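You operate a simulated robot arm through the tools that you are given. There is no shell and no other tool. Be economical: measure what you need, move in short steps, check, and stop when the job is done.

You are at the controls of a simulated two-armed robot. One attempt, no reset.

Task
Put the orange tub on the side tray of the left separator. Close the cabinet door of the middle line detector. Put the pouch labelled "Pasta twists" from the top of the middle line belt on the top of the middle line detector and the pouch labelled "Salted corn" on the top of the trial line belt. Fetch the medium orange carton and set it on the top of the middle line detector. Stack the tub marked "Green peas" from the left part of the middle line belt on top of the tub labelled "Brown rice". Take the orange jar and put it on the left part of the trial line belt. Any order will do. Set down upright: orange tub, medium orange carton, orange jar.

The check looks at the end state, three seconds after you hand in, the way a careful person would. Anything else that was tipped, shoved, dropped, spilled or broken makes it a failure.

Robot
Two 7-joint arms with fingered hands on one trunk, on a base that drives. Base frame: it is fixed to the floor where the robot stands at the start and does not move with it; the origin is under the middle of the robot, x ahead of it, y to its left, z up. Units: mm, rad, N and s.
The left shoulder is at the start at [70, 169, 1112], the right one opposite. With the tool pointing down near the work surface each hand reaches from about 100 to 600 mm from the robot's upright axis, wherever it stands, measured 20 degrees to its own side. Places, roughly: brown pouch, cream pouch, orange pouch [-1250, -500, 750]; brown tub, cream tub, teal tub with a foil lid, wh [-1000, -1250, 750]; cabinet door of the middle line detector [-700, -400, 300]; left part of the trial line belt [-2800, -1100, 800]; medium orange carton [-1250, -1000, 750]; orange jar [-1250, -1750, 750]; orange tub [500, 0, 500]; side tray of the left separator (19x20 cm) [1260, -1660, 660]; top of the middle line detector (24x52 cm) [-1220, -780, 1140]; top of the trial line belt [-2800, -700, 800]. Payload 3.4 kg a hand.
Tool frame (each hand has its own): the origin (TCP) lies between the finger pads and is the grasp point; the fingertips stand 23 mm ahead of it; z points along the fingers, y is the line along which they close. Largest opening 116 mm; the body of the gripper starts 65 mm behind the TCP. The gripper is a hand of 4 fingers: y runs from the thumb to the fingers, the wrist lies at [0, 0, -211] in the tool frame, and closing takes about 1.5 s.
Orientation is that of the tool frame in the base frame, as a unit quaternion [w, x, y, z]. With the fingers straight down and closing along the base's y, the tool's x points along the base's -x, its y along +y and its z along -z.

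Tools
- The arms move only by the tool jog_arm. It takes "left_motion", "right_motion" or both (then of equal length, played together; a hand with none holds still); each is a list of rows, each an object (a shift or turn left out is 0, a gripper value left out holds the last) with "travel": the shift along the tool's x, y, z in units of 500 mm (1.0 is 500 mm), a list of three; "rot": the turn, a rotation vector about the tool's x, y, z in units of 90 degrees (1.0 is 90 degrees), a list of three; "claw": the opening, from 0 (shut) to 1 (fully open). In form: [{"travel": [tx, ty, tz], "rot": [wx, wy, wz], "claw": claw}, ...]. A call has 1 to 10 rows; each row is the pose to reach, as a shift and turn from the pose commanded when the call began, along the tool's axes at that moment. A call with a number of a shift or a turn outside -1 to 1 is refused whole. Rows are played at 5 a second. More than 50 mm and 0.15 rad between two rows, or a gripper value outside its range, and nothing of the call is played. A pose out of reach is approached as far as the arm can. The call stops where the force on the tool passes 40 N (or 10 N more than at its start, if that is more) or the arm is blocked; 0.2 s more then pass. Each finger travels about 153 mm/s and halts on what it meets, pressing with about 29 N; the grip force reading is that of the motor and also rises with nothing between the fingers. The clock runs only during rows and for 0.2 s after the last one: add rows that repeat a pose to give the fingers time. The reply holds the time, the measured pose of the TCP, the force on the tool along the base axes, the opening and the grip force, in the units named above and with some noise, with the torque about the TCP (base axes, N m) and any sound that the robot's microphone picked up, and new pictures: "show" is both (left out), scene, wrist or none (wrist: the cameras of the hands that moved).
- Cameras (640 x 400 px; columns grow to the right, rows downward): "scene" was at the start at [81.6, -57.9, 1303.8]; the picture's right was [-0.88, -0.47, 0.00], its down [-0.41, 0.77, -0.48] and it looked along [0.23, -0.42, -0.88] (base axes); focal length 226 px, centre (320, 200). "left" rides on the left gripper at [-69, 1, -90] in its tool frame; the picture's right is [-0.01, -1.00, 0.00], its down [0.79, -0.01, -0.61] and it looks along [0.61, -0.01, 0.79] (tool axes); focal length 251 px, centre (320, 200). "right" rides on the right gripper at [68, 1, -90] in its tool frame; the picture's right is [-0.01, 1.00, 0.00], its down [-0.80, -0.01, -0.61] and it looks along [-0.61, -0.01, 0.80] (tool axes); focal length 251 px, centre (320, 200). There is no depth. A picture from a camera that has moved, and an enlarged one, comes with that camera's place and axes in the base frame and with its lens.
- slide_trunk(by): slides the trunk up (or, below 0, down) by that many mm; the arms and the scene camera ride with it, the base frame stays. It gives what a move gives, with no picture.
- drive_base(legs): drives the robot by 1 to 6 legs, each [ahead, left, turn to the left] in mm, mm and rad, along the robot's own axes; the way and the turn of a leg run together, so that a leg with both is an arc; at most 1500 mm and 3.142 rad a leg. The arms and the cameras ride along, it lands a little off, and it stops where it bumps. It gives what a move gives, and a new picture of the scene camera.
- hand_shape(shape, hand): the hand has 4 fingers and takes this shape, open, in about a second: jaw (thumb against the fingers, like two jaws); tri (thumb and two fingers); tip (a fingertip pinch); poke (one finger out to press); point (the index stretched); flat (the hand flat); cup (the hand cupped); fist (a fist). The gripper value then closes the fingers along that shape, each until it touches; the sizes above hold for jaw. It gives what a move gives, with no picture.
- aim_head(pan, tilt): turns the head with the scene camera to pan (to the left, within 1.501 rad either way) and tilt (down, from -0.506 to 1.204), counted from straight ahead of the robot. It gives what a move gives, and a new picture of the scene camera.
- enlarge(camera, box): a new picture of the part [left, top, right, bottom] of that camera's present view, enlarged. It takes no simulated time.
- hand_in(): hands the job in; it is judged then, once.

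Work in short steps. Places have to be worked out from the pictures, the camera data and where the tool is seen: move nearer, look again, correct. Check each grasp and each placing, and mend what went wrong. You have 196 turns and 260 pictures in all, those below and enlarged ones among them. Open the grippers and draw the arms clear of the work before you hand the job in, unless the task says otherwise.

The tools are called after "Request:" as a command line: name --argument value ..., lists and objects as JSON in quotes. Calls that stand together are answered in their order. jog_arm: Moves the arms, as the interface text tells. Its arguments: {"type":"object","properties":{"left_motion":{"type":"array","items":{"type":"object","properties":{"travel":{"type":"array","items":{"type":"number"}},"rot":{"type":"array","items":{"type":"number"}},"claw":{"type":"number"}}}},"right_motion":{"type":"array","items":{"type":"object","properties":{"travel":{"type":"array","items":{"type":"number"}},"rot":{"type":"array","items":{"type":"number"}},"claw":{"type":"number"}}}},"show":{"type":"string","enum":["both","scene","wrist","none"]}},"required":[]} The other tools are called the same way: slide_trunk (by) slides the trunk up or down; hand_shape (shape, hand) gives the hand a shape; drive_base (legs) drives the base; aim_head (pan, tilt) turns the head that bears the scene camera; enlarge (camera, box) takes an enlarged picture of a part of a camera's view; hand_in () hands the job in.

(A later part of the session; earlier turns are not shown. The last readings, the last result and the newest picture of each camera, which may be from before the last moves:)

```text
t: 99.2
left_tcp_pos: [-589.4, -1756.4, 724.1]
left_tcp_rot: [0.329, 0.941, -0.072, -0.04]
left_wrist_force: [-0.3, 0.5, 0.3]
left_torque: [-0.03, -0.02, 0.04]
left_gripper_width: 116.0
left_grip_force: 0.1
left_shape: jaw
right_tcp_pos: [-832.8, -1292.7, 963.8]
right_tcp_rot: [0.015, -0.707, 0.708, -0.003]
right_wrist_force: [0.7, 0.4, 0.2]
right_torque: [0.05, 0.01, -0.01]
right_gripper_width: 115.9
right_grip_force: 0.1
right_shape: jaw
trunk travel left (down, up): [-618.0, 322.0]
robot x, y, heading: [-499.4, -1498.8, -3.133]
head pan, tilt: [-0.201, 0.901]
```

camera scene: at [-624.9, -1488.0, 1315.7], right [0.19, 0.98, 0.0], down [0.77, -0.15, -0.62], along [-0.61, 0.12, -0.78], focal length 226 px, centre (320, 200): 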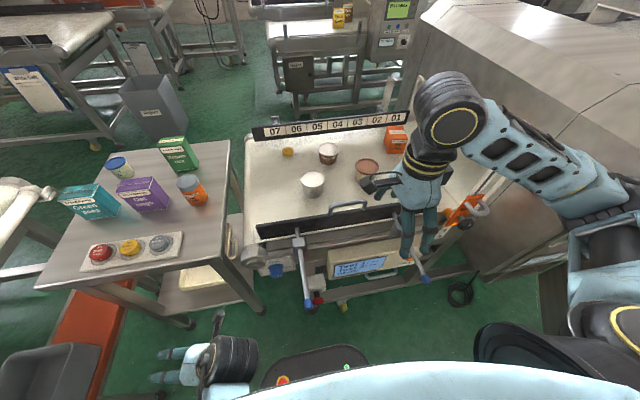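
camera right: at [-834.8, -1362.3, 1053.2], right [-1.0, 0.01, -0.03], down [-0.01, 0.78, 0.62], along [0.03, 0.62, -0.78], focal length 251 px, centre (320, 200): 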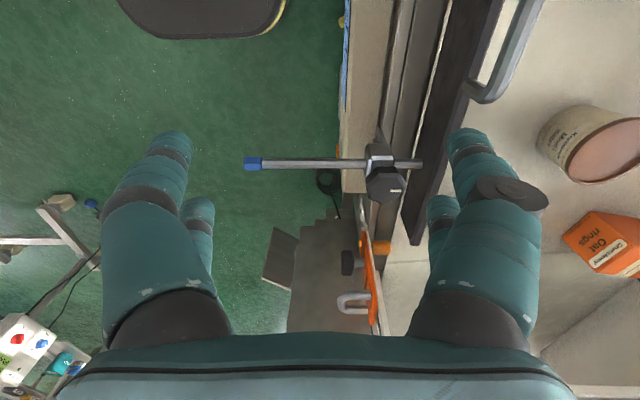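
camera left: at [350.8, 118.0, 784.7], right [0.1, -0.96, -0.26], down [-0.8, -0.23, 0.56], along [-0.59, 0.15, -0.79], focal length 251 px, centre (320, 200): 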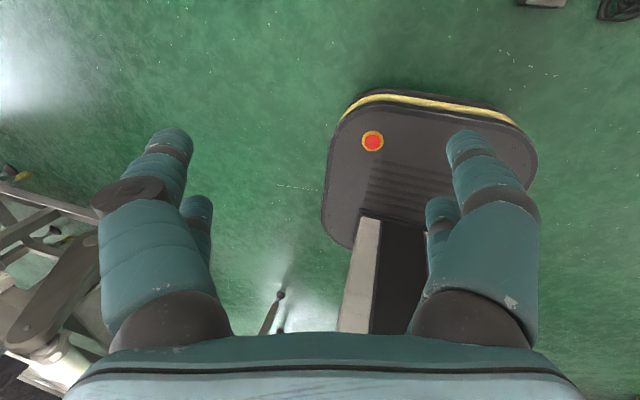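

Left hand is well back now. Drive forward and a bit left.

Request:
drive_base --legs '[[130, 60, 0]]'

```text
t: 100.5
left_tcp_pos: [-719.0, -1818.0, 723.6]
left_tcp_rot: [0.327, 0.941, -0.072, -0.039]
left_wrist_force: [0.0, -0.1, -0.5]
left_torque: [0.0, -0.02, -0.01]
left_gripper_width: 115.9
left_grip_force: 0.0
left_shape: jaw
right_tcp_pos: [-961.5, -1353.8, 964.0]
right_tcp_rot: [-0.015, 0.707, -0.707, 0.002]
right_wrist_force: [-0.3, 1.0, 0.3]
right_torque: [-0.02, 0.02, 0.0]
right_gripper_width: 115.7
right_grip_force: 0.0
right_shape: jaw
trunk travel left (down, up): [-618.0, 322.0]
robot x, y, heading: [-633.6, -1561.4, -3.13]
head pan, tilt: [-0.201, 0.901]
camera scene: at [-755.1, -1549.1, 1315.7], right [0.19, 0.98, 0.0], down [0.77, -0.15, -0.62], along [-0.61, 0.12, -0.78], focal length 226 px, centre (320, 200)
```

scene: 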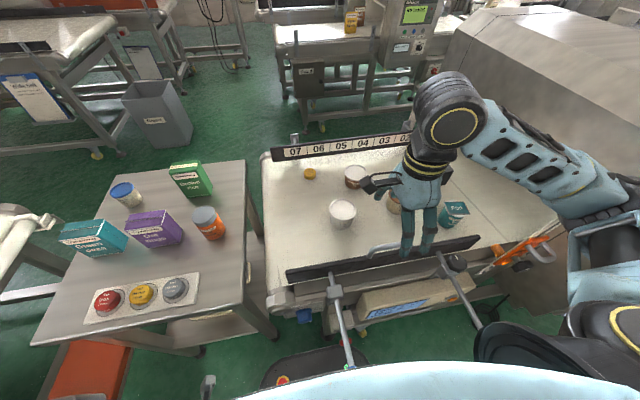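

Peas tub at (-1094,-1422). Move the right hand over it at z≈905 and look.

Request:
jog_arm --right_motion '[{"travel": [0.045, 0.08, 0]}, {"travel": [0.09, 0.16, 0.02]}, {"travel": [0.136, 0.22, 0.06]}, {"travel": [0.136, 0.264, 0.12]}]' --show "wrist"

```text
t: 101.5
left_tcp_pos: [-719.8, -1817.4, 723.5]
left_tcp_rot: [0.329, 0.941, -0.072, -0.04]
left_wrist_force: [0.4, -0.3, 0.7]
left_torque: [0.02, 0.0, -0.02]
left_gripper_width: 116.2
left_grip_force: 0.1
left_shape: jaw
right_tcp_pos: [-1094.5, -1418.5, 899.2]
right_tcp_rot: [-0.015, 0.707, -0.707, 0.003]
right_wrist_force: [-0.4, 0.5, -0.3]
right_torque: [0.02, -0.03, 0.0]
right_gripper_width: 116.1
right_grip_force: 0.2
right_shape: jaw
trunk travel left (down, up): [-618.0, 322.0]
robot x, y, heading: [-630.6, -1558.7, -3.13]
head pan, tilt: [-0.201, 0.901]
camera right: at [-1097.0, -1488.7, 987.8], right [-1.0, 0.01, -0.03], down [-0.01, 0.78, 0.62], along [0.03, 0.62, -0.78], focal length 251 px, centre (320, 200)
```

right: 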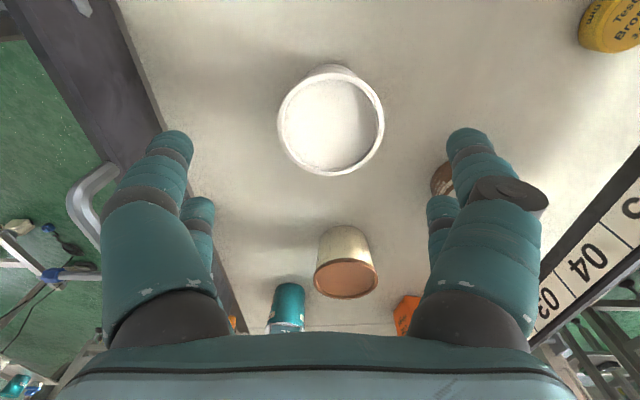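

Lid centre (-1099,-1420,~816). Adjust and descend to TCP ≈ 795.

Request:
jog_arm --right_motion '[{"travel": [0.003, 0.009, 0.05]}, {"travel": [0.003, 0.009, 0.11]}, {"travel": [0.003, 0.009, 0.17]}, {"travel": [0.003, 0.009, 0.208]}]' --show "wrist"

```text
t: 102.5
left_tcp_pos: [-720.5, -1817.9, 723.0]
left_tcp_rot: [0.328, 0.941, -0.073, -0.04]
left_wrist_force: [1.3, 0.5, 0.0]
left_torque: [0.0, -0.01, 0.0]
left_gripper_width: 115.9
left_grip_force: 0.0
left_shape: jaw
right_tcp_pos: [-1095.5, -1418.4, 796.0]
right_tcp_rot: [0.015, -0.707, 0.707, -0.003]
right_wrist_force: [0.4, 0.3, 0.2]
right_torque: [0.02, 0.02, -0.01]
right_gripper_width: 115.8
right_grip_force: 0.0
right_shape: jaw
trunk travel left (down, up): [-618.0, 322.0]
robot x, y, heading: [-631.8, -1562.4, -3.131]
head pan, tilt: [-0.201, 0.901]
camera right: at [-1097.4, -1488.7, 883.9], right [-1.0, 0.01, -0.02], down [-0.01, 0.78, 0.62], along [0.02, 0.62, -0.78], focal length 251 px, centre (320, 200)
```

right: 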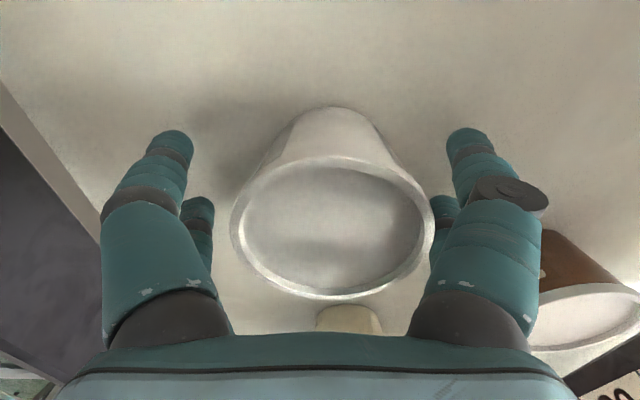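

Shift 5 mm further toward -x, and close.

Request:
jog_arm --right_motion '[{"travel": [0, 0.008, 0]}, {"travel": [0, 0.008, 0], "claw": 0.7}, {"travel": [0, 0.008, 0], "claw": 0.5}, {"travel": [0, 0.008, 0], "claw": 0.2}, {"travel": [0, 0.008, 0], "claw": 0.0}, {"travel": [0, 0.008, 0], "claw": 0.0}, {"travel": [0, 0.008, 0], "claw": 0.0}]' --show "wrist"

```text
t: 104.1
left_tcp_pos: [-719.4, -1816.6, 724.4]
left_tcp_rot: [0.328, 0.941, -0.072, -0.039]
left_wrist_force: [0.0, 0.3, 0.0]
left_torque: [0.01, -0.01, 0.01]
left_gripper_width: 115.8
left_grip_force: 0.1
left_shape: jaw
right_tcp_pos: [-1097.9, -1420.4, 797.1]
right_tcp_rot: [0.015, -0.707, 0.707, -0.003]
right_wrist_force: [0.2, -0.1, 0.3]
right_torque: [0.01, -0.03, 0.0]
right_gripper_width: 46.5
right_grip_force: 29.1
right_shape: jaw
trunk travel left (down, up): [-618.0, 322.0]
robot x, y, heading: [-631.2, -1561.4, -3.13]
head pan, tilt: [-0.201, 0.901]
camera right: at [-1101.5, -1489.3, 884.1], right [-1.0, 0.01, -0.02], down [-0.01, 0.78, 0.62], along [0.03, 0.62, -0.78], focal length 251 px, centre (320, 200)
```

right: 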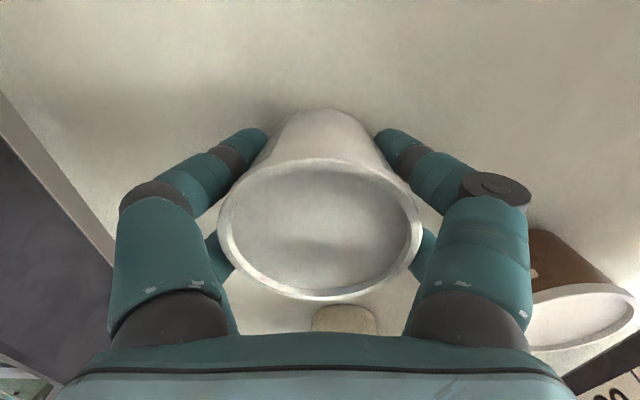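

Gripped. Lift 110 mm.

Request:
jog_arm --right_motion '[{"travel": [0, 0, -0.04]}, {"travel": [0, 0, -0.1]}, {"travel": [0, 0, -0.17]}, {"travel": [0, 0, -0.24]}]' --show "both"

```text
t: 105.1
left_tcp_pos: [-720.6, -1816.9, 724.6]
left_tcp_rot: [0.328, 0.941, -0.072, -0.039]
left_wrist_force: [0.4, -0.7, -0.2]
left_torque: [0.01, -0.02, 0.01]
left_gripper_width: 115.9
left_grip_force: 0.1
left_shape: jaw
right_tcp_pos: [-1100.8, -1422.3, 916.2]
right_tcp_rot: [0.015, -0.707, 0.707, -0.002]
right_wrist_force: [-0.7, 0.7, -1.8]
right_torque: [0.01, 0.01, 0.01]
right_gripper_width: 46.2
right_grip_force: 29.2
right_shape: jaw
trunk travel left (down, up): [-618.0, 322.0]
robot x, y, heading: [-635.5, -1559.4, -3.128]
head pan, tilt: [-0.201, 0.901]
camera scene: at [-754.7, -1549.1, 1315.7], right [0.19, 0.98, 0.0], down [0.77, -0.15, -0.62], along [-0.61, 0.12, -0.78], focal length 226 px, centre (320, 200)
camera right: at [-1103.2, -1491.1, 1004.1], right [-1.0, 0.01, -0.02], down [-0.01, 0.78, 0.62], along [0.03, 0.62, -0.78], focal length 251 px, centre (320, 200)
```

scene: 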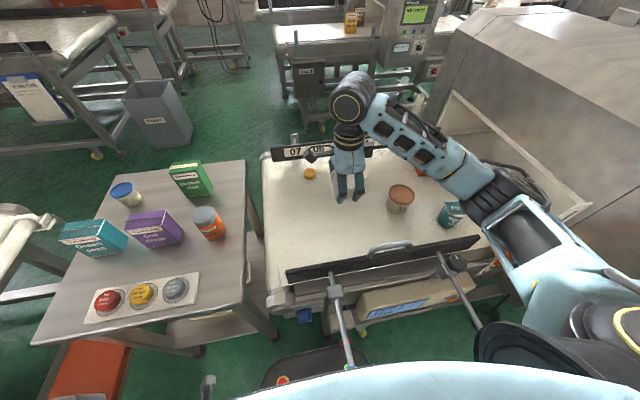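
right: 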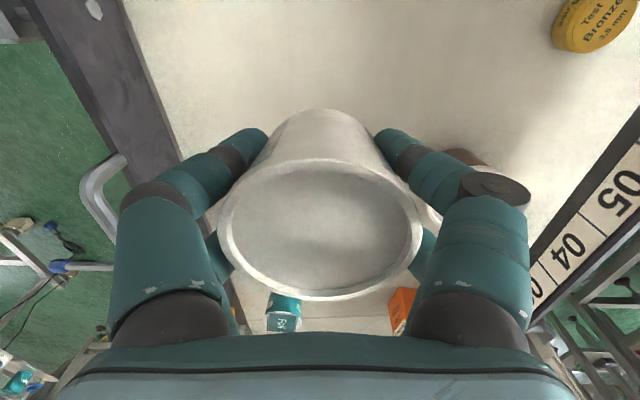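

Held. The hand hides the rice tub; I move it 90 mm to -y to see and locate the rice tub precisely.

Request:
jog_arm --right_motion '[{"travel": [0.09, 0, 0]}, {"travel": [0.18, 0, 0]}]' --show "none"

Request:
enlarge --camera "scene" --box '[270, 120, 470, 260]'

```text
t: 105.7
left_tcp_pos: [-720.6, -1818.7, 723.8]
left_tcp_rot: [0.327, 0.941, -0.072, -0.038]
left_wrist_force: [0.3, -0.1, -0.6]
left_torque: [-0.01, 0.03, 0.02]
left_gripper_width: 116.1
left_grip_force: 0.0
left_shape: jaw
right_tcp_pos: [-1102.9, -1512.7, 913.8]
right_tcp_rot: [0.016, -0.707, 0.707, -0.002]
right_wrist_force: [0.1, -0.2, -1.9]
right_torque: [0.0, 0.01, -0.01]
right_gripper_width: 46.0
right_grip_force: 28.9
right_shape: jaw
trunk travel left (down, up): [-618.0, 322.0]
robot x, y, heading: [-627.7, -1563.1, -3.131]
head pan, tilt: [-0.201, 0.901]
```

```text
2.86 times, centred on (370, 190) of scene
camera zoom: at [-755.1, -1550.5, 1315.7], right [0.19, 0.98, 0.0], down [0.77, -0.15, -0.62], along [-0.61, 0.12, -0.78], focal length 644 px, centre (177, 229)
```

zoom: 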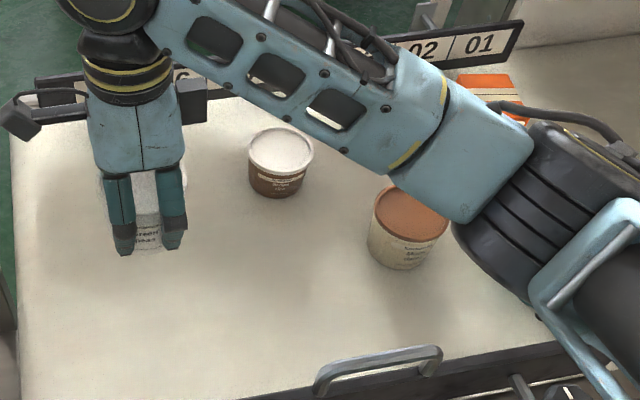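

Rice tub lid at (-1231,-1342,~813). It is slightly beyond reach, so drive 40 mm forward, then move over it.

Request:
drive_base --legs '[[40, 0, 0]]'

```text
t: 106.6
left_tcp_pos: [-739.0, -1837.5, 724.6]
left_tcp_rot: [0.329, 0.942, -0.057, -0.033]
left_wrist_force: [-0.9, 1.0, 0.1]
left_torque: [-0.01, -0.04, 0.02]
left_gripper_width: 116.2
left_grip_force: 0.1
left_shape: jaw
right_tcp_pos: [-1130.3, -1543.8, 913.1]
right_tcp_rot: [-0.015, 0.717, -0.697, 0.003]
right_wrist_force: [-0.6, 1.9, -2.9]
right_torque: [-0.16, 0.0, 0.0]
right_gripper_width: 46.1
right_grip_force: 28.8
right_shape: jaw
trunk travel left (down, up): [-618.0, 322.0]
robot x, y, heading: [-655.8, -1582.8, -3.096]
head pan, tilt: [-0.201, 0.901]
camera scene: at [-782.1, -1570.1, 1315.5], right [0.16, 0.99, 0.0], down [0.78, -0.12, -0.62], along [-0.61, 0.1, -0.79], focal length 226 px, centre (320, 200)
```

scene: 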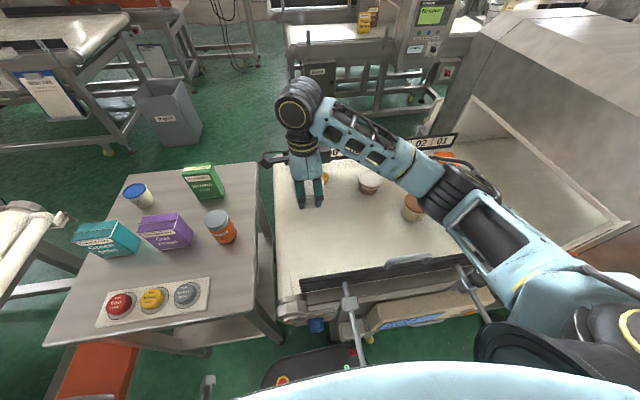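

The base turned slightly – it met something. Check near the base front.

Request:
enlarge --camera "scene" --box '[230, 240, 480, 400]'

```text
2.50 times, centred on (355, 320) of scene
camera zoom: at [-782.1, -1570.1, 1315.5], right [0.16, 0.99, 0.0], down [0.78, -0.12, -0.62], along [-0.61, 0.1, -0.79], focal length 564 px, centre (232, -100)
```

zoom: 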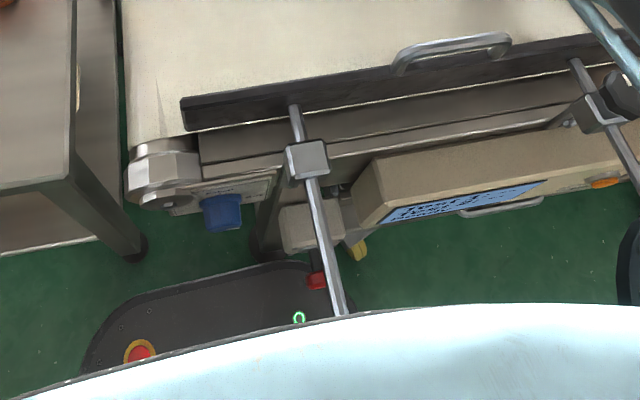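

Base corner met the line's leg area. Back off 25 mm, straighten, then try reaching from there.

Request:
drive_base --legs '[[-25, 0, 0], [0, 0, -0.035]]'

```text
t: 107.8
left_tcp_pos: [-721.3, -1833.1, 722.0]
left_tcp_rot: [0.328, 0.941, -0.074, -0.039]
left_wrist_force: [-0.2, 0.1, -0.5]
left_torque: [-0.01, -0.03, -0.02]
left_gripper_width: 115.9
left_grip_force: 0.0
left_shape: jaw
right_tcp_pos: [-1102.6, -1526.6, 912.9]
right_tcp_rot: [0.016, -0.706, 0.708, -0.003]
right_wrist_force: [0.5, 0.0, -1.3]
right_torque: [-0.02, -0.01, -0.01]
right_gripper_width: 45.8
right_grip_force: 29.3
right_shape: jaw
trunk travel left (down, up): [-618.0, 322.0]
robot x, y, heading: [-630.4, -1575.4, -3.131]
head pan, tilt: [-0.201, 0.901]
camera scene: at [-755.8, -1565.6, 1315.6], right [0.19, 0.98, 0.0], down [0.77, -0.15, -0.62], along [-0.61, 0.12, -0.78], focal length 226 px, centre (320, 200)
```

scene: 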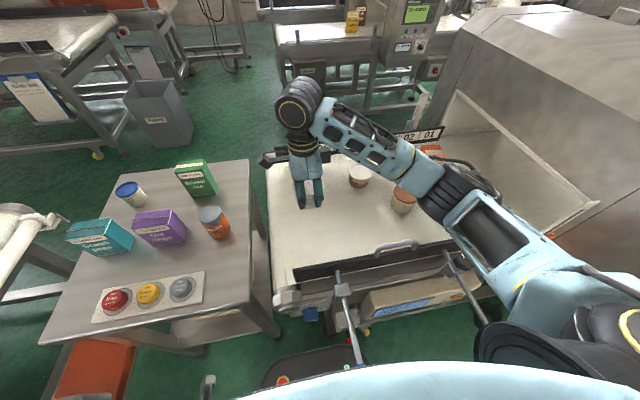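

Move over the rice tub at the present height (clearance ≥ 40 mm).

Request:
jog_arm --right_motion '[{"travel": [-0.06, 0.06, 0]}, {"travel": [-0.13, 0.12, 0]}, {"travel": [-0.2, 0.17, 0]}, {"travel": [-0.27, 0.21, 0]}, {"travel": [-0.33, 0.24, 0]}, {"travel": [-0.369, 0.257, 0]}]' --show "both"

```text
t: 109.2
left_tcp_pos: [-720.7, -1833.7, 724.0]
left_tcp_rot: [0.329, 0.941, -0.074, -0.039]
left_wrist_force: [0.3, -0.4, 0.2]
left_torque: [-0.02, 0.02, 0.0]
left_gripper_width: 115.9
left_grip_force: 0.0
left_shape: jaw
right_tcp_pos: [-1229.9, -1340.9, 915.6]
right_tcp_rot: [0.015, -0.706, 0.708, -0.002]
right_wrist_force: [-0.6, 1.2, -2.1]
right_torque: [0.01, 0.0, 0.02]
right_gripper_width: 46.1
right_grip_force: 29.0
right_shape: jaw
trunk travel left (down, up): [-618.0, 322.0]
robot x, y, heading: [-629.7, -1581.4, -3.13]
head pan, tilt: [-0.201, 0.901]
camera scene: at [-754.7, -1564.7, 1315.7], right [0.19, 0.98, 0.0], down [0.77, -0.15, -0.62], along [-0.61, 0.12, -0.78], focal length 226 px, centre (320, 200)
camera right: at [-1233.0, -1409.3, 1003.3], right [-1.0, 0.01, -0.03], down [-0.01, 0.78, 0.62], along [0.03, 0.62, -0.78], focal length 251 px, centre (320, 200)
```

scene: 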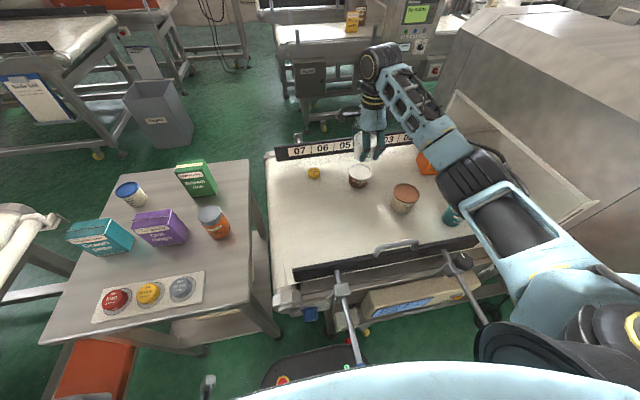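
right: 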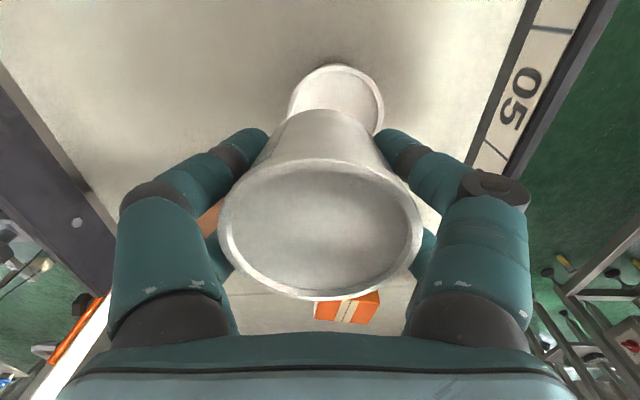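

Rice lid appears ~7 mm further toward -x. Shift and descend to ~876, then look.

Request:
jog_arm --right_motion '[{"travel": [0.002, 0.014, 0]}, {"travel": [0.003, 0.015, 0.04]}, {"travel": [0.003, 0.016, 0.08]}]' --show "wrist"

Request:
enlarge --camera "scene" --box '[310, 110, 430, 210]'

```text
t: 110.0
left_tcp_pos: [-720.7, -1833.7, 723.5]
left_tcp_rot: [0.329, 0.941, -0.074, -0.04]
left_wrist_force: [-0.3, 0.2, 0.0]
left_torque: [0.01, 0.01, -0.01]
left_gripper_width: 115.9
left_grip_force: 0.0
left_shape: jaw
right_tcp_pos: [-1237.2, -1341.9, 873.8]
right_tcp_rot: [0.015, -0.705, 0.709, -0.003]
right_wrist_force: [-0.8, 0.0, -1.4]
right_torque: [-0.02, 0.0, 0.01]
right_gripper_width: 45.9
right_grip_force: 28.9
right_shape: jaw
trunk travel left (down, up): [-618.0, 322.0]
robot x, y, heading: [-628.0, -1580.3, -3.133]
head pan, tilt: [-0.201, 0.901]
camera right: at [-1239.7, -1410.8, 962.7], right [-1.0, 0.01, -0.03], down [-0.01, 0.78, 0.62], along [0.03, 0.62, -0.78], focal length 251 px, centre (320, 200)
```

right: 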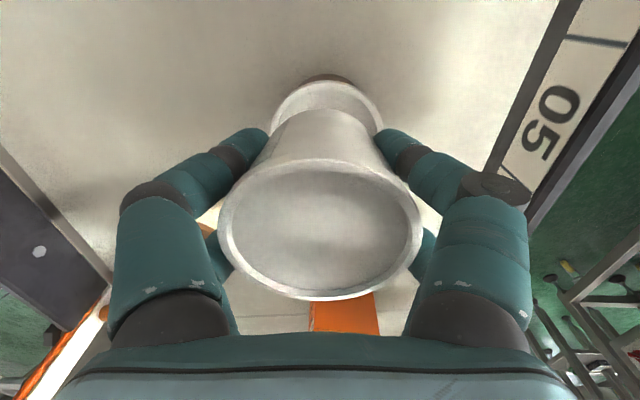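

```text
4.00 times, centred on (370, 160) of scene
camera zoom: at [-754.8, -1564.9, 1315.7], right [0.19, 0.98, 0.0], down [0.77, -0.15, -0.62], along [-0.61, 0.12, -0.78], focal length 902 px, centre (120, 360)
```

zoom: 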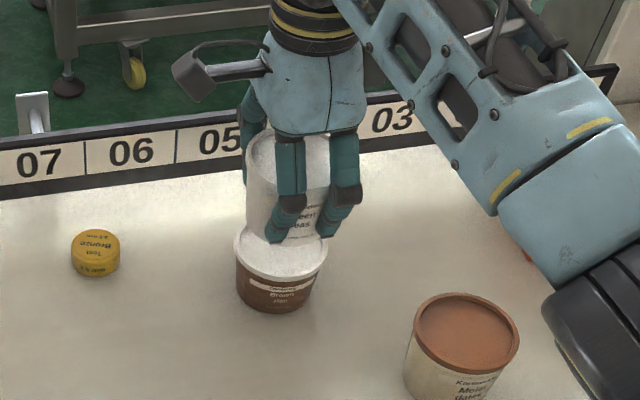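

Labels confirm Green peas over Brown rice, well aligned. Shift 2 mm and descend slowly.

Request:
jog_arm --right_motion '[{"travel": [0, 0.005, 0]}, {"travel": [0, 0.005, 0.008]}, {"travel": [0, 0.005, 0.012]}, {"travel": [0, 0.005, 0.012]}]' --show "none"

Request:
jog_arm --right_motion '[{"travel": [0, 0, 0.004]}, {"travel": [0, 0, 0.008]}, {"travel": [0, 0, 0.008]}]' --show "none"

Request:
enlarge --camera "scene" --box '[330, 130, 410, 200]'

```text
t: 111.0
left_tcp_pos: [-720.3, -1833.3, 724.6]
left_tcp_rot: [0.328, 0.941, -0.074, -0.04]
left_wrist_force: [0.3, 0.3, 0.5]
left_torque: [-0.02, -0.01, 0.01]
left_gripper_width: 115.8
left_grip_force: 0.0
left_shape: jaw
right_tcp_pos: [-1239.8, -1341.7, 867.1]
right_tcp_rot: [0.015, -0.706, 0.708, -0.003]
right_wrist_force: [-0.1, -0.8, -1.0]
right_torque: [-0.01, 0.03, -0.03]
right_gripper_width: 45.9
right_grip_force: 28.8
right_shape: jaw
trunk travel left (down, up): [-618.0, 322.0]
robot x, y, heading: [-626.8, -1575.3, -3.135]
head pan, tilt: [-0.201, 0.901]
```

```text
t: 111.8
left_tcp_pos: [-720.4, -1834.2, 723.7]
left_tcp_rot: [0.328, 0.941, -0.074, -0.039]
left_wrist_force: [-0.1, -0.5, -0.6]
left_torque: [-0.01, 0.01, 0.01]
left_gripper_width: 115.9
left_grip_force: 0.1
left_shape: jaw
right_tcp_pos: [-1239.0, -1341.4, 864.3]
right_tcp_rot: [0.015, -0.706, 0.708, -0.002]
right_wrist_force: [-0.5, 0.0, -2.0]
right_torque: [-0.04, 0.02, -0.01]
right_gripper_width: 46.3
right_grip_force: 28.8
right_shape: jaw
trunk travel left (down, up): [-618.0, 322.0]
robot x, y, heading: [-628.6, -1583.2, -3.138]
head pan, tilt: [-0.201, 0.901]
```

```text
5.71 times, centred on (370, 165) of scene
camera zoom: at [-754.5, -1565.0, 1315.7], right [0.19, 0.98, 0.0], down [0.77, -0.15, -0.62], along [-0.61, 0.12, -0.78], focal length 1288 px, centre (34, 400)
```

zoom: 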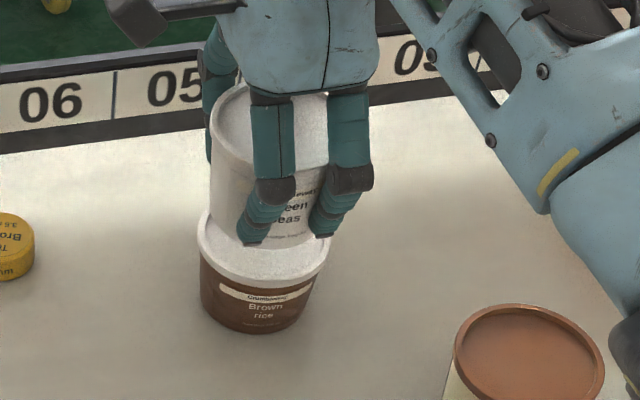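

Still free; continue 4 mm steps.

Request:
jog_arm --right_motion '[{"travel": [0, 0, 0.004]}, {"travel": [0, 0, 0.008]}, {"travel": [0, 0, 0.008]}]' --show "none"

Request:
jog_arm --right_motion '[{"travel": [0, 0, 0.004]}, {"travel": [0, 0, 0.008]}, {"travel": [0, 0, 0.008]}]' --show "none"

```text
t: 112.6
left_tcp_pos: [-720.7, -1833.9, 723.9]
left_tcp_rot: [0.328, 0.941, -0.074, -0.04]
left_wrist_force: [0.5, 0.0, -0.5]
left_torque: [-0.03, -0.01, -0.02]
left_gripper_width: 116.0
left_grip_force: 0.1
left_shape: jaw
right_tcp_pos: [-1238.7, -1342.5, 858.6]
right_tcp_rot: [0.015, -0.706, 0.708, -0.003]
right_wrist_force: [0.4, -0.7, -2.0]
right_torque: [-0.01, 0.01, -0.03]
right_gripper_width: 45.7
right_grip_force: 28.9
right_shape: jaw
trunk travel left (down, up): [-618.0, 322.0]
robot x, y, heading: [-631.8, -1579.0, -3.134]
head pan, tilt: [-0.201, 0.901]
```

```text
t: 113.4
left_tcp_pos: [-720.6, -1832.9, 723.7]
left_tcp_rot: [0.328, 0.941, -0.073, -0.041]
left_wrist_force: [0.6, -0.4, -0.3]
left_torque: [-0.02, 0.01, -0.06]
left_gripper_width: 115.9
left_grip_force: 0.0
left_shape: jaw
right_tcp_pos: [-1238.5, -1341.3, 856.0]
right_tcp_rot: [0.015, -0.705, 0.709, -0.003]
right_wrist_force: [0.8, -0.4, -1.8]
right_torque: [0.01, -0.01, 0.01]
right_gripper_width: 45.8
right_grip_force: 28.2
right_shape: jaw
trunk travel left (down, up): [-618.0, 322.0]
robot x, y, heading: [-626.6, -1580.4, -3.135]
head pan, tilt: [-0.201, 0.901]
```

Request:
jog_arm --right_motion '[{"travel": [0, 0, 0.004]}, {"travel": [0, 0, 0.008]}, {"travel": [0, 0, 0.008]}]' --show "none"

Request:
enlarge --camera "scene" --box '[330, 130, 410, 200]'

```text
t: 114.2
left_tcp_pos: [-719.3, -1834.2, 724.5]
left_tcp_rot: [0.328, 0.941, -0.073, -0.039]
left_wrist_force: [0.7, -0.2, -0.3]
left_torque: [0.01, -0.02, 0.0]
left_gripper_width: 115.9
left_grip_force: 0.1
left_shape: jaw
right_tcp_pos: [-1238.3, -1342.1, 851.7]
right_tcp_rot: [0.015, -0.706, 0.708, -0.003]
right_wrist_force: [-0.1, -1.0, -1.5]
right_torque: [0.02, 0.01, -0.03]
right_gripper_width: 45.8
right_grip_force: 29.0
right_shape: jaw
trunk travel left (down, up): [-618.0, 322.0]
robot x, y, heading: [-629.3, -1580.4, -3.133]
head pan, tilt: [-0.201, 0.901]
```

```text
5.71 times, centred on (370, 165) of scene
camera zoom: at [-754.5, -1565.0, 1315.7], right [0.19, 0.98, 0.0], down [0.77, -0.15, -0.62], along [-0.61, 0.12, -0.78], focal length 1288 px, centre (34, 400)
```

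zoom: 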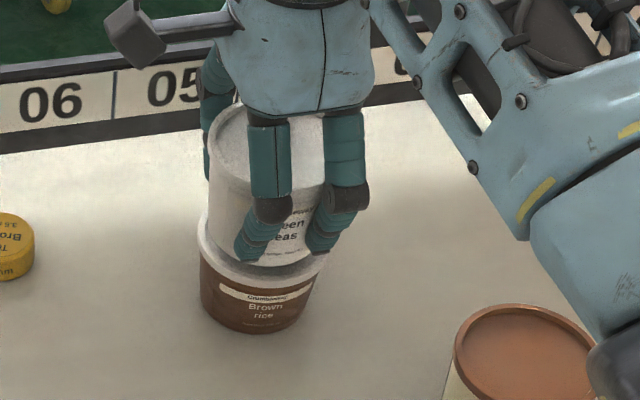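

About 10 mm gap remains. Continue.

Request:
jog_arm --right_motion '[{"travel": [0, 0, 0.006]}, {"travel": [0, 0, 0.012]}, {"travel": [0, 0, 0.012]}]' --show "none"

Request:
jog_arm --right_motion '[{"travel": [0, 0, 0.004]}, {"travel": [0, 0, 0.006]}, {"travel": [0, 0, 0.006]}]' --show "none"

Request:
jog_arm --right_motion '[{"travel": [0, 0, 0.003]}, {"travel": [0, 0, 0.005]}, {"travel": [0, 0, 0.005]}]' --show "none"

```text
t: 115.0
left_tcp_pos: [-719.3, -1833.5, 724.8]
left_tcp_rot: [0.328, 0.941, -0.074, -0.04]
left_wrist_force: [0.3, -0.4, -0.5]
left_torque: [0.0, 0.0, -0.02]
left_gripper_width: 116.0
left_grip_force: 0.2
left_shape: jaw
right_tcp_pos: [-1238.2, -1341.2, 847.0]
right_tcp_rot: [0.015, -0.705, 0.709, -0.002]
right_wrist_force: [-0.4, 1.8, 2.1]
right_torque: [0.05, 0.05, -0.02]
right_gripper_width: 46.0
right_grip_force: 28.5
right_shape: jaw
trunk travel left (down, up): [-618.0, 322.0]
robot x, y, heading: [-632.1, -1577.6, -3.133]
head pan, tilt: [-0.201, 0.901]
```

```text
t: 115.8
left_tcp_pos: [-720.0, -1833.5, 725.3]
left_tcp_rot: [0.328, 0.941, -0.074, -0.04]
left_wrist_force: [-0.3, 0.1, 0.1]
left_torque: [-0.04, 0.02, 0.04]
left_gripper_width: 116.0
left_grip_force: 0.0
left_shape: jaw
right_tcp_pos: [-1238.0, -1341.9, 844.9]
right_tcp_rot: [0.014, -0.706, 0.708, 0.001]
right_wrist_force: [-4.5, 3.8, 18.8]
right_torque: [0.07, 0.13, -0.03]
right_gripper_width: 45.8
right_grip_force: 28.1
right_shape: jaw
trunk travel left (down, up): [-618.0, 322.0]
robot x, y, heading: [-631.4, -1580.0, -3.139]
head pan, tilt: [-0.201, 0.901]
```

```text
t: 116.6
left_tcp_pos: [-718.9, -1833.3, 724.7]
left_tcp_rot: [0.327, 0.941, -0.074, -0.041]
left_wrist_force: [0.5, -0.4, 0.3]
left_torque: [-0.01, 0.0, 0.0]
left_gripper_width: 116.1
left_grip_force: 0.0
left_shape: jaw
right_tcp_pos: [-1235.9, -1343.1, 844.6]
right_tcp_rot: [0.013, -0.705, 0.709, 0.001]
right_wrist_force: [-10.8, 5.5, 37.6]
right_torque: [0.15, 0.48, -0.03]
right_gripper_width: 46.3
right_grip_force: 28.9
right_shape: jaw
trunk travel left (down, up): [-618.0, 322.0]
robot x, y, heading: [-631.1, -1576.2, -3.135]
head pan, tilt: [-0.201, 0.901]
```

Contact at ~846; I overpressed a bit. Ease up 5 mm commanded and check before releasing.

Request:
jog_arm --right_motion '[{"travel": [0, 0, -0.005]}, {"travel": [0, 0, -0.009]}, {"travel": [0, 0, -0.009]}]' --show "none"

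Request:
enlarge --camera "scene" --box '[330, 130, 410, 200]'

```text
t: 117.4
left_tcp_pos: [-719.1, -1834.0, 724.5]
left_tcp_rot: [0.327, 0.941, -0.074, -0.04]
left_wrist_force: [-1.1, 0.5, 0.9]
left_torque: [0.01, -0.02, 0.01]
left_gripper_width: 115.8
left_grip_force: 0.0
left_shape: jaw
right_tcp_pos: [-1235.3, -1342.8, 845.5]
right_tcp_rot: [0.016, -0.705, 0.709, -0.002]
right_wrist_force: [-4.8, 3.1, 17.3]
right_torque: [0.12, 0.52, -0.04]
right_gripper_width: 46.4
right_grip_force: 29.2
right_shape: jaw
trunk travel left (down, up): [-618.0, 322.0]
robot x, y, heading: [-632.4, -1581.0, -3.132]
head pan, tilt: [-0.201, 0.901]
```

```text
5.71 times, centred on (370, 165) of scene
camera zoom: at [-751.9, -1565.8, 1315.8], right [0.19, 0.98, 0.0], down [0.77, -0.15, -0.62], along [-0.61, 0.12, -0.78], focal length 1288 px, centre (34, 400)
```

zoom: 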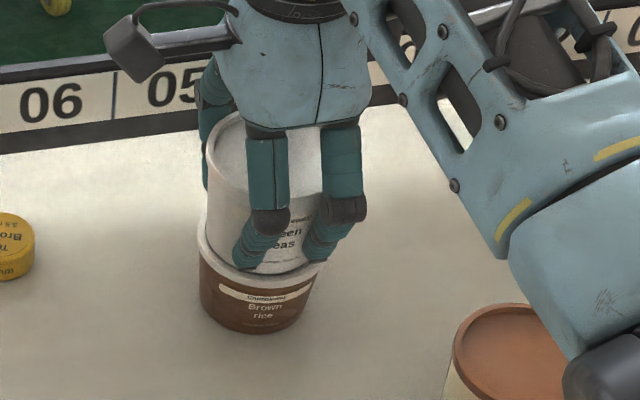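

Still 17 N; ease 4 mm more, then open.

Request:
jog_arm --right_motion '[{"travel": [0, 0, -0.004]}, {"travel": [0, 0, -0.008]}, {"travel": [0, 0, -0.008]}]' --show "none"

```text
t: 118.2
left_tcp_pos: [-719.8, -1833.5, 724.0]
left_tcp_rot: [0.329, 0.941, -0.074, -0.039]
left_wrist_force: [-0.4, -0.1, 0.6]
left_torque: [-0.01, -0.01, -0.01]
left_gripper_width: 116.0
left_grip_force: 0.1
left_shape: jaw
right_tcp_pos: [-1236.7, -1341.9, 848.9]
right_tcp_rot: [0.015, -0.706, 0.708, -0.002]
right_wrist_force: [0.1, 0.4, -0.8]
right_torque: [-0.01, 0.0, 0.0]
right_gripper_width: 46.3
right_grip_force: 28.5
right_shape: jaw
trunk travel left (down, up): [-618.0, 322.0]
robot x, y, heading: [-628.5, -1580.5, -3.134]
head pan, tilt: [-0.201, 0.901]
```

Nearly zero force: the tub rests on the lid (±1 mm). Open.

Request:
jog_arm --right_motion '[{"travel": [0, 0, 0.002]}, {"travel": [0, 0, 0.002], "claw": 0.5}, {"travel": [0, 0, 0.002], "claw": 0.75}, {"travel": [0, 0, 0.002], "claw": 1.0}, {"travel": [0, 0, 0.002], "claw": 1.0}, {"travel": [0, 0, 0.002], "claw": 1.0}]' --show "wrist"

```text
t: 119.6
left_tcp_pos: [-719.9, -1833.6, 724.4]
left_tcp_rot: [0.328, 0.941, -0.073, -0.039]
left_wrist_force: [0.3, 0.0, 0.5]
left_torque: [-0.02, 0.0, -0.01]
left_gripper_width: 115.9
left_grip_force: 0.0
left_shape: jaw
right_tcp_pos: [-1238.4, -1342.6, 847.6]
right_tcp_rot: [0.015, -0.706, 0.708, -0.002]
right_wrist_force: [-0.9, 0.3, -0.3]
right_torque: [-0.01, 0.02, 0.02]
right_gripper_width: 116.1
right_grip_force: 0.1
right_shape: jaw
trunk travel left (down, up): [-618.0, 322.0]
robot x, y, heading: [-632.4, -1581.3, -3.131]
head pan, tilt: [-0.201, 0.901]
camera right: at [-1241.0, -1411.2, 936.3], right [-1.0, 0.01, -0.02], down [-0.01, 0.78, 0.62], along [0.03, 0.62, -0.78], focal length 251 px, centre (320, 200)
```

right: 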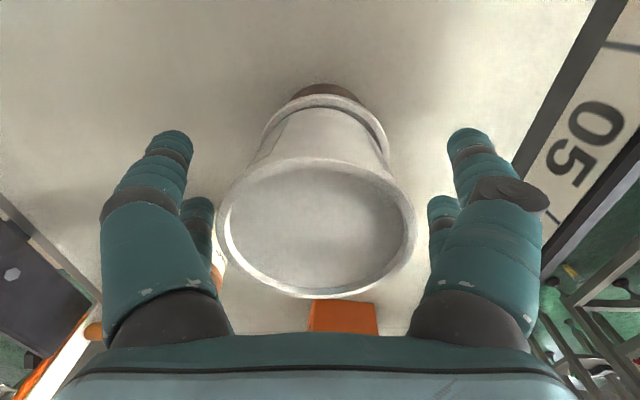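

Stack stands. Rise straight up and look.

Request:
jog_arm --right_motion '[{"travel": [0, 0, -0.04]}, {"travel": [0, 0, -0.1]}, {"travel": [0, 0, -0.18]}, {"travel": [0, 0, -0.26]}]' --show "both"

```text
t: 120.6
left_tcp_pos: [-720.4, -1834.2, 724.4]
left_tcp_rot: [0.328, 0.941, -0.074, -0.04]
left_wrist_force: [0.1, -0.5, -0.3]
left_torque: [0.02, -0.02, 0.0]
left_gripper_width: 115.9
left_grip_force: 0.1
left_shape: jaw
right_tcp_pos: [-1240.8, -1345.4, 978.0]
right_tcp_rot: [0.015, -0.706, 0.708, -0.002]
right_wrist_force: [0.3, 0.2, 0.9]
right_torque: [0.01, 0.03, -0.03]
right_gripper_width: 115.9
right_grip_force: 0.0
right_shape: jaw
trunk travel left (down, up): [-618.0, 322.0]
robot x, y, heading: [-632.2, -1574.4, -3.135]
head pan, tilt: [-0.201, 0.901]
camera scene: at [-753.5, -1565.6, 1315.7], right [0.19, 0.98, 0.0], down [0.77, -0.15, -0.62], along [-0.61, 0.12, -0.78], focal length 226 px, centre (320, 200)
camera right: at [-1243.6, -1414.1, 1066.1], right [-1.0, 0.01, -0.02], down [0.0, 0.78, 0.62], along [0.03, 0.62, -0.78], focal length 251 px, centre (320, 200)
```

scene: 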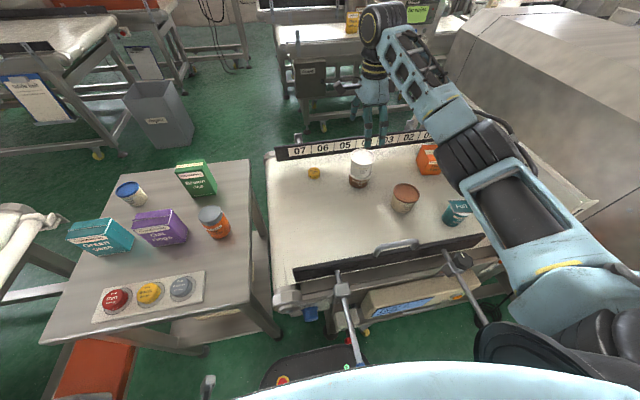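
right: 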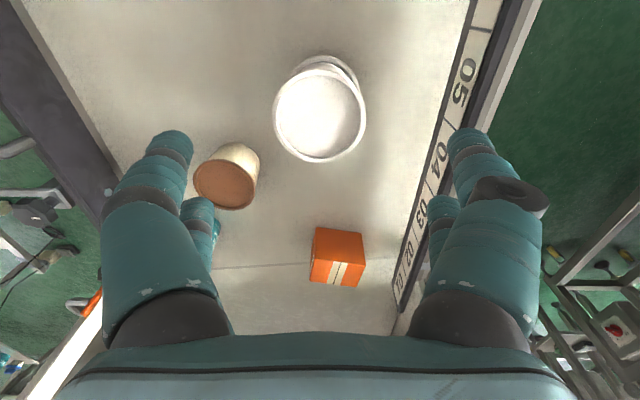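

Stack is good. The carton sits close to the hood, so I'll fetch it from the back side later. Now retract the hand and back off to deal with the cabinet door on the front side.

Request:
jog_arm --right_motion '[{"travel": [0, -0.09, 0]}, {"travel": [0, -0.18, 0]}, {"travel": [0, -0.27, 0]}, {"travel": [0, -0.36, 0]}, {"travel": [0, -0.45, 0]}, {"travel": [0, -0.54, 0]}]' --show "none"

Request:
drive_base --legs '[[-480, 0, 0], [0, -1000, 0]]'

Request:
aim_head --pan 0.0 --tilt 0.75

```text
t: 122.0
left_tcp_pos: [-719.6, -1833.8, 725.3]
left_tcp_rot: [0.329, 0.941, -0.073, -0.041]
left_wrist_force: [0.7, -0.6, 0.2]
left_torque: [-0.04, 0.01, 0.02]
left_gripper_width: 116.1
left_grip_force: 0.1
left_shape: jaw
right_tcp_pos: [-970.7, -1346.4, 985.2]
right_tcp_rot: [0.015, -0.706, 0.708, -0.002]
right_wrist_force: [-0.4, -0.4, -0.1]
right_torque: [0.02, 0.06, 0.02]
right_gripper_width: 115.9
right_grip_force: 0.0
right_shape: jaw
trunk travel left (down, up): [-618.0, 322.0]
robot x, y, heading: [-630.5, -1580.9, -3.141]
head pan, tilt: [-0.201, 0.901]
```

```text
t: 129.7
left_tcp_pos: [-248.5, -818.7, 724.3]
left_tcp_rot: [0.328, 0.941, -0.073, -0.04]
left_wrist_force: [0.0, -0.9, 0.6]
left_torque: [-0.03, -0.02, -0.02]
left_gripper_width: 115.9
left_grip_force: 0.0
left_shape: jaw
right_tcp_pos: [-501.9, -331.7, 985.7]
right_tcp_rot: [0.015, -0.706, 0.708, -0.002]
right_wrist_force: [-0.5, 0.1, -0.5]
right_torque: [-0.01, 0.02, -0.02]
right_gripper_width: 115.8
right_grip_force: 0.1
right_shape: jaw
trunk travel left (down, up): [-618.0, 322.0]
robot x, y, heading: [-159.8, -563.9, -3.134]
head pan, tilt: [-0.201, 0.901]
camera scene: at [-283.6, -550.2, 1315.7], right [0.19, 0.98, 0.0], down [0.77, -0.15, -0.62], along [-0.61, 0.12, -0.78], focal length 226 px, centre (320, 200)
```

scene: 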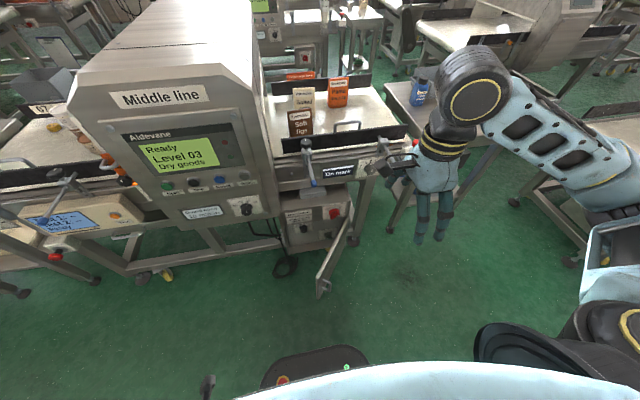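

```text
t: 130.4
left_tcp_pos: [-249.6, -820.6, 725.4]
left_tcp_rot: [0.328, 0.941, -0.073, -0.04]
left_wrist_force: [0.2, -0.4, -0.3]
left_torque: [-0.01, 0.03, 0.01]
left_gripper_width: 116.2
left_grip_force: 0.1
left_shape: jaw
right_tcp_pos: [-501.1, -330.4, 985.2]
right_tcp_rot: [0.014, -0.707, 0.707, -0.003]
right_wrist_force: [0.4, 0.1, -0.6]
right_torque: [0.0, -0.01, 0.02]
right_gripper_width: 115.9
right_grip_force: 0.1
right_shape: jaw
trunk travel left (down, up): [-618.0, 322.0]
robot x, y, heading: [-161.3, -564.6, -3.132]
head pan, tilt: [0.0, 0.75]
camera scene: at [-292.4, -565.3, 1327.6], right [-0.01, 1.0, 0.0], down [0.68, 0.01, -0.73], along [-0.73, -0.01, -0.68], focal length 226 px, centre (320, 200)
```

scene: 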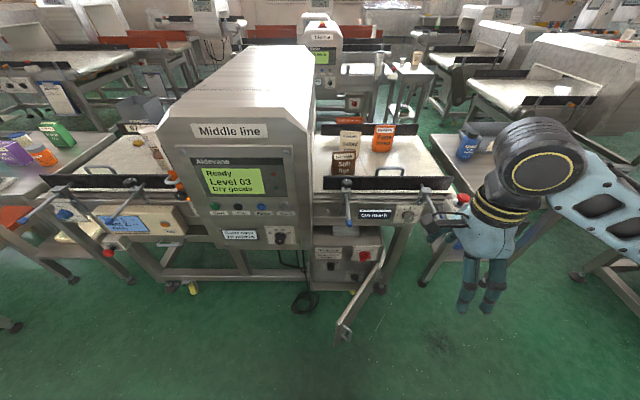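

Enlarge the cabinet and door.

Request:
enlarge --camera "scene" --box '[280, 200, 460, 360]'

```text
2.50 times, centred on (370, 280) of scene
camera zoom: at [-292.4, -565.3, 1327.6], right [-0.01, 1.0, 0.0], down [0.68, 0.01, -0.73], along [-0.73, -0.01, -0.68], focal length 564 px, centre (195, 0)
```

zoom: 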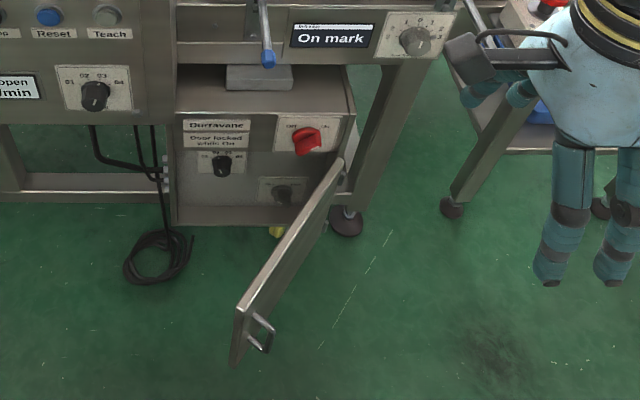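

Check the cabinet labels/switch closely.

Request:
enlarge --camera "scene" --box '[345, 228, 405, 266]'

```text
10.53 times, centred on (375, 247) of scene
camera zoom: at [-292.4, -565.3, 1327.6], right [-0.01, 1.0, 0.0], down [0.68, 0.01, -0.73], along [-0.73, -0.01, -0.68], focal length 2373 px, centre (-259, -295)
```

zoom: 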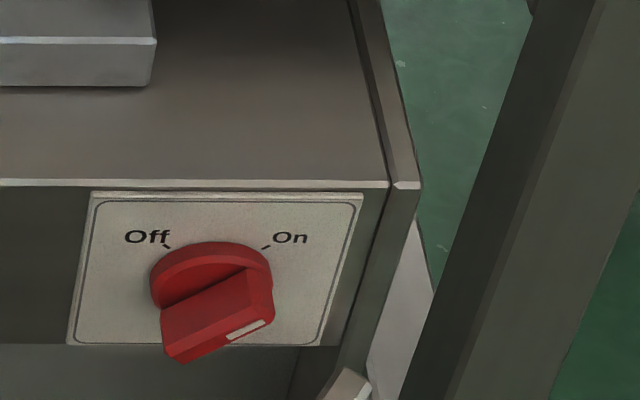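

The door covers the lower compartment, ~52° from closed, hinged on the +y side; push it mainly toward -x. I close the right hand, turn it to point forward (-x), and lift the left hand a bit for the trunk lowering.

Request:
jog_arm --right_motion '[{"travel": [0, 0.02, 0], "rot": [-0.094, 0, 0], "claw": 0.0}, {"travel": [0, 0.04, 0], "rot": [-0.188, 0, 0]}, {"travel": [0, 0.06, 0], "rot": [-0.282, 0, 0]}, {"travel": [0, 0.09, 0], "rot": [-0.376, 0, 0]}, {"travel": [0, 0.12, 0], "rot": [-0.47, 0, 0]}, {"travel": [0, 0.15, 0], "rot": [-0.564, 0, 0]}, {"travel": [0, 0.18, 0], "rot": [-0.658, 0, 0]}, {"travel": [0, 0.2, 0], "rot": [-0.752, 0, 0]}, {"travel": [0, 0.22, 0], "rot": [-0.846, 0, 0]}, {"travel": [0, 0.24, 0], "rot": [-0.94, 0, 0]}]' --show "scene"

Request:
jog_arm --left_motion '[{"travel": [0, 0.04, -0.05]}, {"travel": [0, 0.08, -0.1]}, {"travel": [0, 0.12, -0.15]}]' --show "none"

```text
t: 132.6
left_tcp_pos: [-249.5, -819.5, 724.1]
left_tcp_rot: [0.328, 0.941, -0.073, -0.04]
left_wrist_force: [-0.2, 0.0, 0.2]
left_torque: [0.02, 0.0, -0.04]
left_gripper_width: 115.7
left_grip_force: 0.1
left_shape: jaw
right_tcp_pos: [-646.0, -331.9, 968.0]
right_tcp_rot: [0.465, 0.532, -0.525, -0.474]
right_wrist_force: [0.5, 0.0, 0.1]
right_torque: [-0.02, 0.0, 0.0]
right_gripper_width: 0.5
right_grip_force: 29.2
right_shape: jaw
right hand out of reach, approached as far as the arm can: row 3, 4, 5, 6, 7, 8, 9, 10
trunk travel left (down, up): [-618.0, 322.0]
robot x, y, heading: [-159.8, -563.0, -3.131]
head pan, tilt: [0.0, 0.75]
camera scene: at [-292.0, -565.3, 1327.7], right [-0.01, 1.0, 0.0], down [0.68, 0.01, -0.73], along [-0.73, -0.01, -0.68], focal length 226 px, centre (320, 200)
```

scene: 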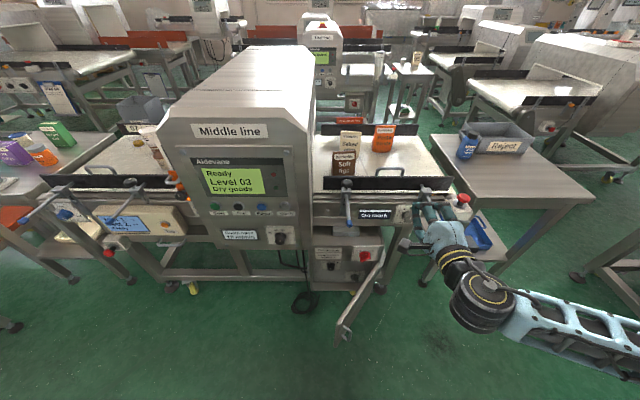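

```text
t: 133.6
left_tcp_pos: [-253.4, -818.0, 764.6]
left_tcp_rot: [0.392, 0.917, -0.059, -0.039]
left_wrist_force: [0.2, -0.8, -0.7]
left_torque: [0.01, 0.0, -0.01]
left_gripper_width: 116.2
left_grip_force: 0.0
left_shape: jaw
left hand out of reach, approached as far as the arm can: row 1, 2, 3
right_tcp_pos: [-643.8, -331.6, 969.5]
right_tcp_rot: [0.465, 0.533, -0.524, -0.474]
right_wrist_force: [-0.2, 0.0, -1.1]
right_torque: [0.0, 0.0, -0.01]
right_gripper_width: 0.0
right_grip_force: 29.1
right_shape: jaw
trunk travel left (down, up): [-618.0, 322.0]
robot x, y, heading: [-158.2, -566.0, -3.133]
head pan, tilt: [0.0, 0.75]
stopped in row 3 (left hand): the arm was blocked; the commanded pose is now the measured one
```

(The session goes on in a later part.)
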